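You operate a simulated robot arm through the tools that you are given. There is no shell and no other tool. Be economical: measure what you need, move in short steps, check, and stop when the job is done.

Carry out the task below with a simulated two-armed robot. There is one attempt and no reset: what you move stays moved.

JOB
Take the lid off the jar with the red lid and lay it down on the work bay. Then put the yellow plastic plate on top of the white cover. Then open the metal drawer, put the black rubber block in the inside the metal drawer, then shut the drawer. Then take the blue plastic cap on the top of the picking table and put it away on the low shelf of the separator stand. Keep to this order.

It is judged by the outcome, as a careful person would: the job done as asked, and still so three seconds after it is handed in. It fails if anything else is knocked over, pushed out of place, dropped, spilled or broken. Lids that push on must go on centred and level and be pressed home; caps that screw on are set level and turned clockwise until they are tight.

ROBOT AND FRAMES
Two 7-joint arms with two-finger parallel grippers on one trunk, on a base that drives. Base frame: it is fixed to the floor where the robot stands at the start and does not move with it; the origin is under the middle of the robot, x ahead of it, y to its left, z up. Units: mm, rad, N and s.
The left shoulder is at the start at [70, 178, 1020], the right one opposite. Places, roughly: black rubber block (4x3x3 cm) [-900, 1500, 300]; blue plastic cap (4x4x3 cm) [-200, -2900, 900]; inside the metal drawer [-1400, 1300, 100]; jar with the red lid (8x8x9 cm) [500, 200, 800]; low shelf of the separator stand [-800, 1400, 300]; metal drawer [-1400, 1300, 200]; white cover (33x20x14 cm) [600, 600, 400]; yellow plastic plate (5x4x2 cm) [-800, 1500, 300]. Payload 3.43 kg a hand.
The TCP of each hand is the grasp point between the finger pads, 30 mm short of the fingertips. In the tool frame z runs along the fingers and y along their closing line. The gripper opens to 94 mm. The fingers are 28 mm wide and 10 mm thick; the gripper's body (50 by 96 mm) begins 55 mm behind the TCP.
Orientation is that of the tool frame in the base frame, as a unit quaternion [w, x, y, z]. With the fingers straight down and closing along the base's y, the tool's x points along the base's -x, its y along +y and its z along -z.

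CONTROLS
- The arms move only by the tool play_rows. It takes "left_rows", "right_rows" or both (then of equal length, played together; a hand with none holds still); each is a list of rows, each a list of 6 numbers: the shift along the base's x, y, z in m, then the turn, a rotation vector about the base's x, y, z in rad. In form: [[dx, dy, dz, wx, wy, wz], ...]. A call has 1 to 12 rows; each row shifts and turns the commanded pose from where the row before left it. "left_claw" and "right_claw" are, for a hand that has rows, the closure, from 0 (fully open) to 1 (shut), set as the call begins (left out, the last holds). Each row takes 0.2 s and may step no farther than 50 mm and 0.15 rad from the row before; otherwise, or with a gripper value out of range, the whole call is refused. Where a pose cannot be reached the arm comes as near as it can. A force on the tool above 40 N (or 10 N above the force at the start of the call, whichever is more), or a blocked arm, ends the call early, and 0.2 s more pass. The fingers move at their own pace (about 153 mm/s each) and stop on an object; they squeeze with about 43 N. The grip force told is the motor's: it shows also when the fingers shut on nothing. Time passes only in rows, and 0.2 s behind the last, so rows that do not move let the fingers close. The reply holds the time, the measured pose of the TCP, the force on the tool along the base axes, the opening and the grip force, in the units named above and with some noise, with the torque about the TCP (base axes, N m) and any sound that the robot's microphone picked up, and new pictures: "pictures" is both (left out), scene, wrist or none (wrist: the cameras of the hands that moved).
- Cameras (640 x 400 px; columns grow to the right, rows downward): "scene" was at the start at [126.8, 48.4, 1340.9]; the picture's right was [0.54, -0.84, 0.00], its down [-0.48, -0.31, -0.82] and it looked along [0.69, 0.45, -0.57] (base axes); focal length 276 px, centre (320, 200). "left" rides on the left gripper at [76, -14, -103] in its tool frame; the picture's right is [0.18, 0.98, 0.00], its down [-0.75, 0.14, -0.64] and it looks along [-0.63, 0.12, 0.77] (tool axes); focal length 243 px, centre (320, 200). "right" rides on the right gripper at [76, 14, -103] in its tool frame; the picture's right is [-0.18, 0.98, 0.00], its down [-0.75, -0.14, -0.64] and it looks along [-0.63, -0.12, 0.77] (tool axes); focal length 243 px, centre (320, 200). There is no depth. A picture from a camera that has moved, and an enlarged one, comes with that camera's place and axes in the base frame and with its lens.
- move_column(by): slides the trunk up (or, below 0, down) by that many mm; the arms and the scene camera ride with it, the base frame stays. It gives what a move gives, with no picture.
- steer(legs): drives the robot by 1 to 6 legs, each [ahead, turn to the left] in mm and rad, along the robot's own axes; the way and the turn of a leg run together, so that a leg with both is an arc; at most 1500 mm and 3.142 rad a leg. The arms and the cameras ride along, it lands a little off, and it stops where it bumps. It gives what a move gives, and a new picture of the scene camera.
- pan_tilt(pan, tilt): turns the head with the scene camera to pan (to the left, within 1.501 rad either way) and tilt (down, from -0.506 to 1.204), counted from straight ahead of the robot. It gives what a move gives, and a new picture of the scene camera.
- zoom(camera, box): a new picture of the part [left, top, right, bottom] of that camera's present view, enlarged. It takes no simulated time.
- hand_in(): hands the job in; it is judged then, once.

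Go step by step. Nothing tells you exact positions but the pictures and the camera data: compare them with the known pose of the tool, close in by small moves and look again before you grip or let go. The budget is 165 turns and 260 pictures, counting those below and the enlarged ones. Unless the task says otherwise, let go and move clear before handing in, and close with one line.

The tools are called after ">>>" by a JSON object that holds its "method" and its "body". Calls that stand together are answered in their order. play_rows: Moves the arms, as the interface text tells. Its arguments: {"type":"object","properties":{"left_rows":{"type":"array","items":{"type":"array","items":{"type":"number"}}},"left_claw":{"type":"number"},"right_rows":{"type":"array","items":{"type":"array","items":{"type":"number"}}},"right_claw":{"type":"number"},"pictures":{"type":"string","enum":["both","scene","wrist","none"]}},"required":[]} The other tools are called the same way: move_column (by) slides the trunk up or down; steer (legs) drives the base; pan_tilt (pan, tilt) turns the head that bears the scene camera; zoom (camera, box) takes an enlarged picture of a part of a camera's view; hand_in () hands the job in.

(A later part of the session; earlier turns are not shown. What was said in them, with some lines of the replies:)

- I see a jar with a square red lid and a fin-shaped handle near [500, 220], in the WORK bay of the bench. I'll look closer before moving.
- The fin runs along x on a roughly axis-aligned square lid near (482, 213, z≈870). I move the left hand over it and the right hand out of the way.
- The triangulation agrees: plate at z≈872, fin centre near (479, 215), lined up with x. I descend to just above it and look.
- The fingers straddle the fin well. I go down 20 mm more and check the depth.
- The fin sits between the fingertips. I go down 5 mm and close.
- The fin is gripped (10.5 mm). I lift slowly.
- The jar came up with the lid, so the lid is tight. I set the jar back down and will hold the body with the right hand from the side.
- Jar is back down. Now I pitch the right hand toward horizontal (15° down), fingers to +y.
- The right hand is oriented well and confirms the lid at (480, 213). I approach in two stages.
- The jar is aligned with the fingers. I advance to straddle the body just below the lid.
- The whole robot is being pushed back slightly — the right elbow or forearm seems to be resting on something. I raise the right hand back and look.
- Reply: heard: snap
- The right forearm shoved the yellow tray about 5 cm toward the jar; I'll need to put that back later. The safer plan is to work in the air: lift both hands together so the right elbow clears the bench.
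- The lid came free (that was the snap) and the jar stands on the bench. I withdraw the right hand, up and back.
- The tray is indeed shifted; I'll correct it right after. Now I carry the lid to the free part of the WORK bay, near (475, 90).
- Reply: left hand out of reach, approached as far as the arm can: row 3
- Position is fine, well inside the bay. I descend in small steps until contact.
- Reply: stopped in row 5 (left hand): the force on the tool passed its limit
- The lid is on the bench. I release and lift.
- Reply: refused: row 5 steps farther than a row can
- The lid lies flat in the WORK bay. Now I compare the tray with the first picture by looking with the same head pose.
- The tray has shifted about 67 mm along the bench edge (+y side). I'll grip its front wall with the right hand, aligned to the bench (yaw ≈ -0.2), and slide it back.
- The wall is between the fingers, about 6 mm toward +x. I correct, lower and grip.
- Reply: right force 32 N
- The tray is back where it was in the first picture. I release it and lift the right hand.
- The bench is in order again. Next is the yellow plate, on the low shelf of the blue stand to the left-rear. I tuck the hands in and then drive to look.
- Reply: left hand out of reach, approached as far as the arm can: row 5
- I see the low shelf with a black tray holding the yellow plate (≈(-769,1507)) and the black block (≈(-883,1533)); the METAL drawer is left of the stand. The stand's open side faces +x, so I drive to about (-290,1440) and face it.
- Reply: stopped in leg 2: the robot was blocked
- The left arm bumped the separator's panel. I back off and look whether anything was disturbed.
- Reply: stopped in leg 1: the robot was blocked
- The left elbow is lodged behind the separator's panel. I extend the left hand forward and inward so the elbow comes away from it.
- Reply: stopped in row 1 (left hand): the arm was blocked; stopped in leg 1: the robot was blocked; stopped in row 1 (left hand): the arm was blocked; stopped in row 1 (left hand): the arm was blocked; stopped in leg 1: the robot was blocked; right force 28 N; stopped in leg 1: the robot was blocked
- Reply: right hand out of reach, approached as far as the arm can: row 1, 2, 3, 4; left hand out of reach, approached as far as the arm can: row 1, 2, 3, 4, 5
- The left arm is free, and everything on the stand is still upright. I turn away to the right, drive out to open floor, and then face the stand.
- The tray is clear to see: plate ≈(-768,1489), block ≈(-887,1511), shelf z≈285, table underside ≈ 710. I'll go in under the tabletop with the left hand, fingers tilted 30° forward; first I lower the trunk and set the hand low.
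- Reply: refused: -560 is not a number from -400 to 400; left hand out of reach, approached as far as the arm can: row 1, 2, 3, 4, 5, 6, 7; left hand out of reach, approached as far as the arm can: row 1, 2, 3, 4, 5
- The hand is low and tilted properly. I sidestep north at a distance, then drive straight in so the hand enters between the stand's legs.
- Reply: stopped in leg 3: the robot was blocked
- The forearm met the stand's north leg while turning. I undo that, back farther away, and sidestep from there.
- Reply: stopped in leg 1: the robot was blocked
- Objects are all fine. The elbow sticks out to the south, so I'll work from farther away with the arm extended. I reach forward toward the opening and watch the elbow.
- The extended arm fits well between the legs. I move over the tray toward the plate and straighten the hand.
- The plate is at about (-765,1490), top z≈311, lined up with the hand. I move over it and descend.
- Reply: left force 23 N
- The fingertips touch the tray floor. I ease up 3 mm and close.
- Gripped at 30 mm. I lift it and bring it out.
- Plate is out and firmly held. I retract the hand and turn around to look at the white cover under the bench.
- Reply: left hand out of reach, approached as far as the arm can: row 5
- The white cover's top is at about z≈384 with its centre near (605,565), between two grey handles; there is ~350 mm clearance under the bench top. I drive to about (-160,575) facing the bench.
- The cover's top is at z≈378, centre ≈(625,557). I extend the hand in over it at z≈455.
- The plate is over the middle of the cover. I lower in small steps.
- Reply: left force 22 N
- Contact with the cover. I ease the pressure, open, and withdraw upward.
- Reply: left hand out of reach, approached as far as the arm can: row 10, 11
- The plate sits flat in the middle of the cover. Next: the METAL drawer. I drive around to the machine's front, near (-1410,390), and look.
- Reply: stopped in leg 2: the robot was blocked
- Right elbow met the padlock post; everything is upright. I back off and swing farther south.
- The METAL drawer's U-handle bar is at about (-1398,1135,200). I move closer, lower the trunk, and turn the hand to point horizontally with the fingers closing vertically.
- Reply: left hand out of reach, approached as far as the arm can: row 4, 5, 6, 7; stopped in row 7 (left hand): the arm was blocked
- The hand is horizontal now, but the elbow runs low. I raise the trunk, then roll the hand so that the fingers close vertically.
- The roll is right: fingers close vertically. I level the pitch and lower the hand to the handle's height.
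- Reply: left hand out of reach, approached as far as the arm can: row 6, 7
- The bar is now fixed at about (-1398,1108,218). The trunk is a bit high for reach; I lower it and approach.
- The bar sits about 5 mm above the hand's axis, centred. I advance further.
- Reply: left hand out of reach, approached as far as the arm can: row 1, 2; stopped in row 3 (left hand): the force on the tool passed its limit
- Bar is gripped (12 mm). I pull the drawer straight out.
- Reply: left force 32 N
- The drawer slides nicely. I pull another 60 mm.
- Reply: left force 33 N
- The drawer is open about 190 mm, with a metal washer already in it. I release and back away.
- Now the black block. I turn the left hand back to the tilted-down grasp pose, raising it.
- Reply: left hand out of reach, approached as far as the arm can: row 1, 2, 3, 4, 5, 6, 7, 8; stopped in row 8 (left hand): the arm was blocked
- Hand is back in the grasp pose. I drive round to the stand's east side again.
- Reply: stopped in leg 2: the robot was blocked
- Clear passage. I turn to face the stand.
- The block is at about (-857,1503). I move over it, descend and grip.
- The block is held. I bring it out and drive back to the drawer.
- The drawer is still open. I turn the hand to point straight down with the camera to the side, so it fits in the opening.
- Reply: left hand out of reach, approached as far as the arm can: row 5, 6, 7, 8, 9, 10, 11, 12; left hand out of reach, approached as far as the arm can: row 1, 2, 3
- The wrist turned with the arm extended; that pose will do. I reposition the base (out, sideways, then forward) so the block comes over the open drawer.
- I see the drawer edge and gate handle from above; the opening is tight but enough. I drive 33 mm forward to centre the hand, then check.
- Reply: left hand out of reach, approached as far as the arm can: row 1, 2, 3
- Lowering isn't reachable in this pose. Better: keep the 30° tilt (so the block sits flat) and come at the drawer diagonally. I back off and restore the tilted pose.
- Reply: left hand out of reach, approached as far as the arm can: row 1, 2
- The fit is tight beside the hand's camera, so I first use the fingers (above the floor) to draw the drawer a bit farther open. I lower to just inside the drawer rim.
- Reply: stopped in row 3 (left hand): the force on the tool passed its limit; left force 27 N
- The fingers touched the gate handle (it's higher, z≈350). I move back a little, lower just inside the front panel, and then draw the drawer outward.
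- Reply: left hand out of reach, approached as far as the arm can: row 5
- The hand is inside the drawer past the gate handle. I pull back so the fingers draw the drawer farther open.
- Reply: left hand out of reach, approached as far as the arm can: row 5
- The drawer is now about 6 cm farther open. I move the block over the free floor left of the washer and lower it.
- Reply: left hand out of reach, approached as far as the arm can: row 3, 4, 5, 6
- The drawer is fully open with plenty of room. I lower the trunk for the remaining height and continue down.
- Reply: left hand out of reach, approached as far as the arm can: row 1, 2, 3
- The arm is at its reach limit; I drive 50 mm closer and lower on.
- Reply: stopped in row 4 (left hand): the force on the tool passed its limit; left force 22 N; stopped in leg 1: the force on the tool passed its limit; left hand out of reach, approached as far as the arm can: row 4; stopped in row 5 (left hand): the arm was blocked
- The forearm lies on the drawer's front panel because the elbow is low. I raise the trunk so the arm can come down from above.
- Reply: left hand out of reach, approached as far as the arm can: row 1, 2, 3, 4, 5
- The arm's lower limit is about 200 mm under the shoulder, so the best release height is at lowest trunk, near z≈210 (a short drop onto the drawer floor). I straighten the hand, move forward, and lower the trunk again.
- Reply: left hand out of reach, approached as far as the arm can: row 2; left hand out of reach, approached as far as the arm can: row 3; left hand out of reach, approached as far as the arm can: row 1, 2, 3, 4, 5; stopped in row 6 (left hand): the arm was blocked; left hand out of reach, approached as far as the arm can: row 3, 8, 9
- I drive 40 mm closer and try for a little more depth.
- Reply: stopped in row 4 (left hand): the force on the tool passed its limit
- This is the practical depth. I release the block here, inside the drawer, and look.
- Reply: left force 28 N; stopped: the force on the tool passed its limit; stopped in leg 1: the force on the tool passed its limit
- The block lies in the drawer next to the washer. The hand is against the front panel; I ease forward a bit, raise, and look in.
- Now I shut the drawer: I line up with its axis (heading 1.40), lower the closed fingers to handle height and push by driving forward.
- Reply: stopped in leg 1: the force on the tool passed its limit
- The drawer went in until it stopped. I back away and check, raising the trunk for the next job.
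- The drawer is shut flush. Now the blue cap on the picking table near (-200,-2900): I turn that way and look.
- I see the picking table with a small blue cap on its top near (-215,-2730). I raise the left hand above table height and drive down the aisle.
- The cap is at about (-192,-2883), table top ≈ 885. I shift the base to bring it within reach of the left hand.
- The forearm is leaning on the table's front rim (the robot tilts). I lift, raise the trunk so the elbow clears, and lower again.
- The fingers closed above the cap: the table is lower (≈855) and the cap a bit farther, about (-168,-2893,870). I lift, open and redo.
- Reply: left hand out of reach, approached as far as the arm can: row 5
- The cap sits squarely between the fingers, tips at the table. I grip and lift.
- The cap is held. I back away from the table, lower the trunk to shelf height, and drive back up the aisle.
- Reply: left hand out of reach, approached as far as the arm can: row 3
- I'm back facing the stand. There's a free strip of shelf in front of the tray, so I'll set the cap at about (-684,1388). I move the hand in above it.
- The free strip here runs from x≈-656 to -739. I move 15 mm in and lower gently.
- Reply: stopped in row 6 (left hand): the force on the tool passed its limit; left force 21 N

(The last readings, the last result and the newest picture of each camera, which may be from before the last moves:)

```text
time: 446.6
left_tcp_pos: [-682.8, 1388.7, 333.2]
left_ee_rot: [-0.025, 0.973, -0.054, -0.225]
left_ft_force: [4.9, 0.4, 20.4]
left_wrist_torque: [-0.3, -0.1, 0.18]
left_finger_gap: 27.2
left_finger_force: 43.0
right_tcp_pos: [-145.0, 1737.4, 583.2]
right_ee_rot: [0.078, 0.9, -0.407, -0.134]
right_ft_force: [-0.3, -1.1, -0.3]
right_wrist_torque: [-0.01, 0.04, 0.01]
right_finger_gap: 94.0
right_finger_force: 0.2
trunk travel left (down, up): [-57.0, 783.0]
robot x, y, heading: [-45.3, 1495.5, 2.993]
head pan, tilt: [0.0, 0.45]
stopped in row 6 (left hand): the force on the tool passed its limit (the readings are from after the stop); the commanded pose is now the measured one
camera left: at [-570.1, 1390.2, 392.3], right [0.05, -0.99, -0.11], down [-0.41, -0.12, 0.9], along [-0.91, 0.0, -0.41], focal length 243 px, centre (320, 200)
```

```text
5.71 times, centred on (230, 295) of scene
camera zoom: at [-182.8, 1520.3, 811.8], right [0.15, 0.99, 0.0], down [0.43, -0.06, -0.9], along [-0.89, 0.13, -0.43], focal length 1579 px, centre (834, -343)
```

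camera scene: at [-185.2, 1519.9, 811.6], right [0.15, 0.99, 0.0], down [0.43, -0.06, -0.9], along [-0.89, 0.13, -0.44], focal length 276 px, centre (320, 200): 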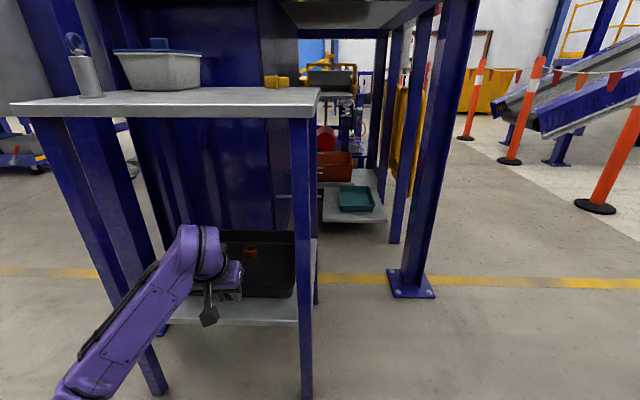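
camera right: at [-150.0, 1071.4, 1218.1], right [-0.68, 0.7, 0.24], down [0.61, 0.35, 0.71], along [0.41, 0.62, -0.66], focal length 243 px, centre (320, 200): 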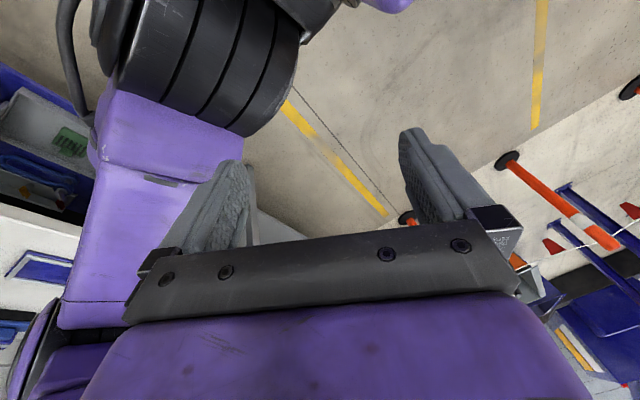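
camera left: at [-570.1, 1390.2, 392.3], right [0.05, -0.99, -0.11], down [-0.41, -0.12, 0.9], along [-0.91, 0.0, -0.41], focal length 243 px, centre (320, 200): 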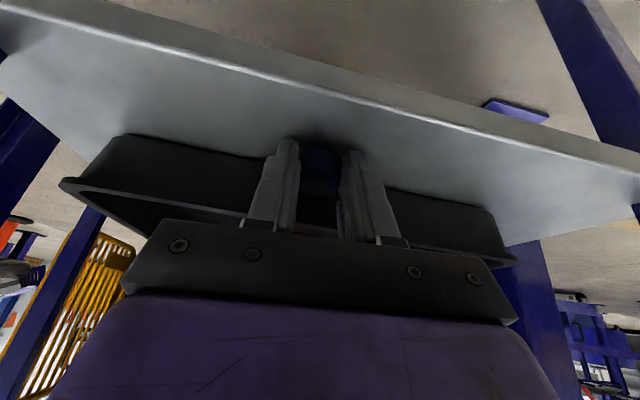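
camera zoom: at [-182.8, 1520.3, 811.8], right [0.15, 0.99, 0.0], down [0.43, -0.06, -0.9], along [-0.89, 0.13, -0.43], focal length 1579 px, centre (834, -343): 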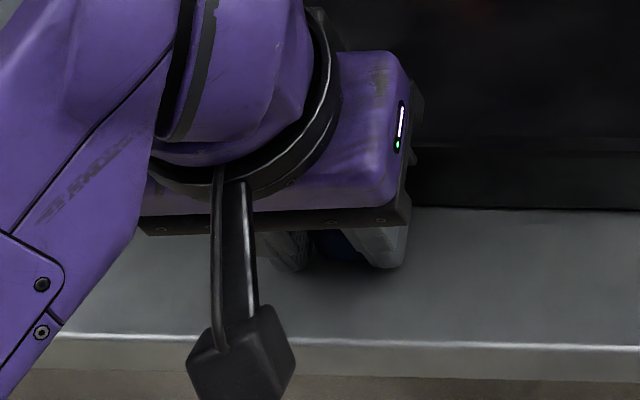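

The cap stands on the shelf surface, clear of the tray. I release and withdraw.

>>> {"method": "play_rows", "body": {"left_rows": [[0, 0, 0.001, 0, 0, 0], [0, 0, 0, 0, 0, 0], [0, 0, 0, 0, 0, 0]], "left_claw": 0.45, "pictures": "none"}}

>>> {"method": "play_rows", "body": {"left_rows": [[0.004, 0, 0.012, 0, 0, 0], [0.008, 0, 0.025, 0, 0, 0], [0.01, 0, 0.025, 0, 0, 0], [0.035, 0, 0.01, 0, 0, 0], [0.035, 0, 0, 0, 0, 0], [0.035, 0, 0, 0, 0, 0], [0, 0, 0, 0, 0, 0]], "pictures": "none"}}

>>> {"method": "steer", "body": {"legs": [[-120, 0]]}}

>>> {"method": "zoom", "body": {"camera": "scene", "box": [160, 200, 360, 340]}}

```text
time: 447.4
left_tcp_pos: [-682.8, 1390.7, 333.9]
left_ee_rot: [-0.025, 0.973, -0.055, -0.223]
left_ft_force: [-1.4, 20.7, 27.7]
left_wrist_torque: [0.11, 0.22, -0.25]
left_finger_gap: 39.2
left_finger_force: 0.1
right_tcp_pos: [-145.0, 1738.4, 582.9]
right_ee_rot: [0.079, 0.9, -0.407, -0.134]
right_ft_force: [0.0, 0.2, -0.2]
right_wrist_torque: [-0.02, 0.01, -0.03]
right_finger_gap: 94.0
right_finger_force: 0.0
trunk travel left (down, up): [-57.0, 783.0]
robot x, y, heading: [-49.0, 1499.9, 2.992]
head pan, tilt: [0.0, 0.45]
```

```text
time: 449.0
left_tcp_pos: [-556.3, 1388.4, 402.2]
left_ee_rot: [-0.026, 0.974, -0.056, -0.22]
left_ft_force: [-0.5, -0.3, -0.2]
left_wrist_torque: [0.0, -0.02, -0.01]
left_finger_gap: 51.6
left_finger_force: 0.0
right_tcp_pos: [-145.9, 1737.4, 583.1]
right_ee_rot: [0.076, 0.9, -0.407, -0.132]
right_ft_force: [-0.5, -0.5, -0.3]
right_wrist_torque: [-0.02, 0.01, -0.02]
right_finger_gap: 94.1
right_finger_force: 0.0
trunk travel left (down, up): [-57.0, 783.0]
robot x, y, heading: [-43.5, 1501.3, 2.994]
head pan, tilt: [0.0, 0.45]
```

```text
time: 450.3
left_tcp_pos: [-438.2, 1371.3, 401.8]
left_ee_rot: [-0.026, 0.973, -0.055, -0.221]
left_ft_force: [0.8, -0.9, -0.5]
left_wrist_torque: [0.0, -0.02, -0.03]
left_finger_gap: 51.8
left_finger_force: 0.0
right_tcp_pos: [-28.3, 1720.0, 583.6]
right_ee_rot: [0.077, 0.9, -0.408, -0.134]
right_ft_force: [1.3, -1.2, -0.2]
right_wrist_torque: [0.02, 0.0, -0.02]
right_finger_gap: 94.0
right_finger_force: 0.0
trunk travel left (down, up): [-57.0, 783.0]
robot x, y, heading: [66.0, 1484.7, 2.998]
head pan, tilt: [0.0, 0.45]
camera scene: at [-67.2, 1502.2, 811.6], right [0.15, 0.99, 0.0], down [0.43, -0.06, -0.9], along [-0.89, 0.13, -0.44], focal length 276 px, centre (320, 200)
```

scene: 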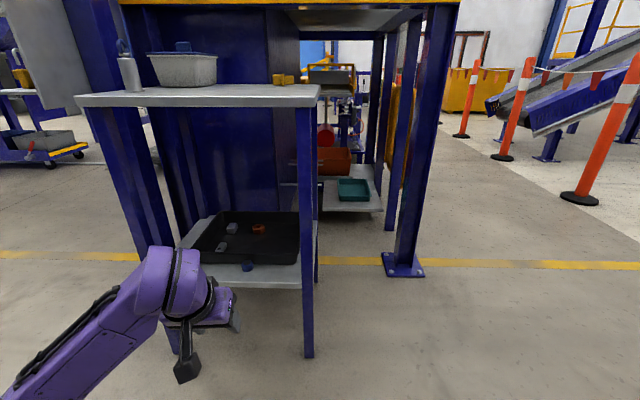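

```text
2.86 times, centred on (260, 270) of scene
camera zoom: at [-67.2, 1502.2, 811.6], right [0.15, 0.99, 0.0], down [0.43, -0.06, -0.9], along [-0.89, 0.13, -0.44], focal length 790 px, centre (491, 0)
```

zoom: 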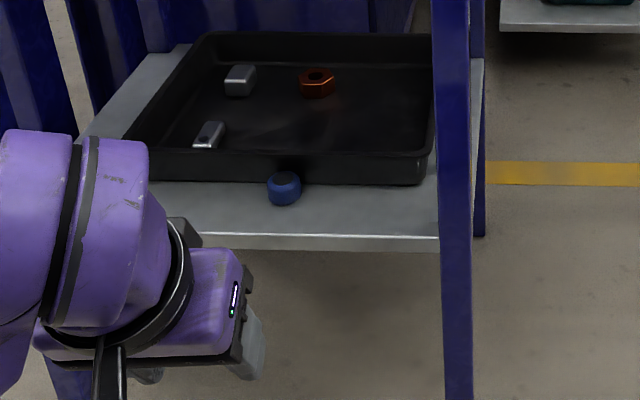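

The cap stands upright on the low shelf. As a last check I turn to view the cover and the bench.

>>> {"method": "steer", "body": {"legs": [[0, 2.0]]}}

>>> {"method": "pan_tilt", "body": {"pan": 0.3, "tilt": 0.3}}

>>> {"method": "zoom", "body": {"camera": "scene", "box": [240, 60, 560, 260]}}

```text
time: 455.4
left_tcp_pos: [383.1, 1063.2, 402.1]
left_ee_rot: [0.171, 0.574, 0.788, -0.141]
left_ft_force: [0.2, -0.4, 0.8]
left_wrist_torque: [-0.02, 0.0, 0.01]
left_finger_gap: 51.7
left_finger_force: 0.0
right_tcp_pos: [-104.7, 1292.8, 583.8]
right_ee_rot: [0.153, 0.83, 0.537, -0.008]
right_ft_force: [-0.1, -0.2, 0.8]
right_wrist_torque: [0.0, 0.01, -0.04]
right_finger_gap: 93.9
right_finger_force: 0.0
trunk travel left (down, up): [-57.0, 783.0]
robot x, y, heading: [69.2, 1484.7, -1.289]
head pan, tilt: [0.0, 0.45]
camera scene: at [112.4, 1344.9, 811.6], right [-0.96, -0.28, 0.0], down [-0.12, 0.42, -0.9], along [0.25, -0.87, -0.44], focal length 276 px, centre (320, 200)
```

scene: 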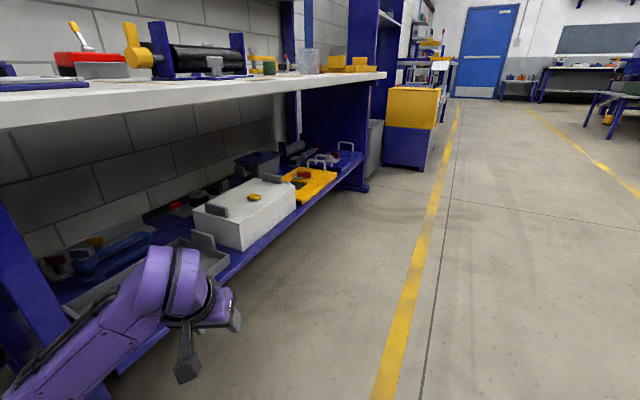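

```text
time: 456.2
left_tcp_pos: [382.3, 1062.0, 401.9]
left_ee_rot: [0.171, 0.574, 0.788, -0.141]
left_ft_force: [-0.2, 0.6, 0.3]
left_wrist_torque: [0.0, 0.04, 0.02]
left_finger_gap: 51.6
left_finger_force: 0.1
right_tcp_pos: [-106.1, 1294.2, 583.5]
right_ee_rot: [0.154, 0.83, 0.536, -0.007]
right_ft_force: [0.0, -0.3, 0.0]
right_wrist_torque: [0.01, -0.01, 0.01]
right_finger_gap: 94.1
right_finger_force: 0.0
trunk travel left (down, up): [-57.0, 783.0]
robot x, y, heading: [73.1, 1483.9, -1.289]
head pan, tilt: [0.3, 0.3]
camera scene: at [138.1, 1355.1, 825.5], right [-0.84, -0.55, 0.0], down [-0.16, 0.25, -0.96], along [0.52, -0.8, -0.3], focal length 276 px, centre (320, 200)
```

scene: 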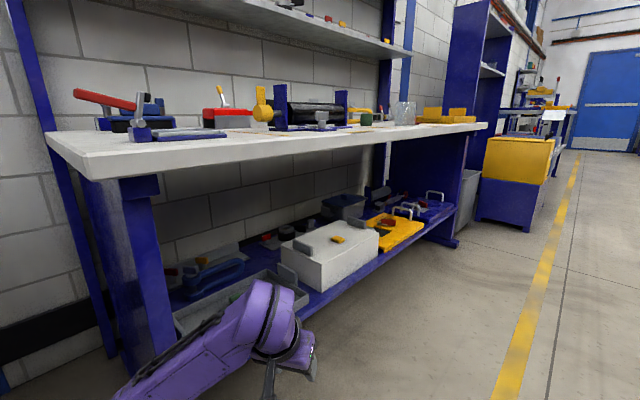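

```text
2.00 times, centred on (400, 160) of scene
camera zoom: at [138.1, 1355.1, 825.5], right [-0.84, -0.55, 0.0], down [-0.16, 0.25, -0.96], along [0.52, -0.8, -0.3], focal length 553 px, centre (160, 280)
```

zoom: 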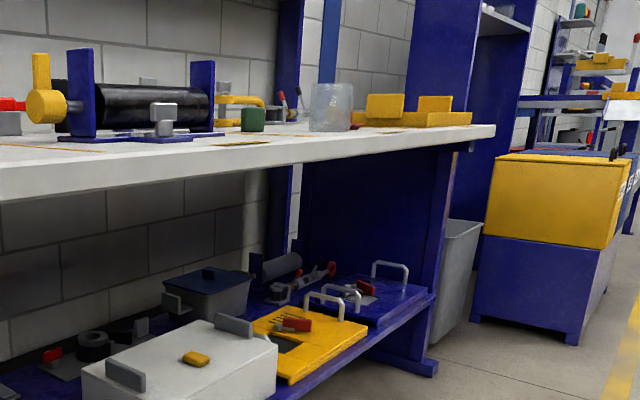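

The plate is still centred on the cover, and everything on the bench looks upright and in place. The hands are empty and clear, so I hand the job in.

>>> {"method": "hand_in", "body": {}}

```text
The job is handed in.
```

All four parts were done in the order you gave: the red lid is on the work bay, the yellow plate on the white cover, the black block in the shut metal drawer, and the blue cap on the separator stand's low shelf. Along the way I shoved the yellow tray on the bench about 7 cm and slid it back to match the first picture. The block fell roughly 5 cm into the drawer because the arm could reach no lower. The arms bumped the separator panel, stand and bench a few times while driving, but I saw nothing knocked over.
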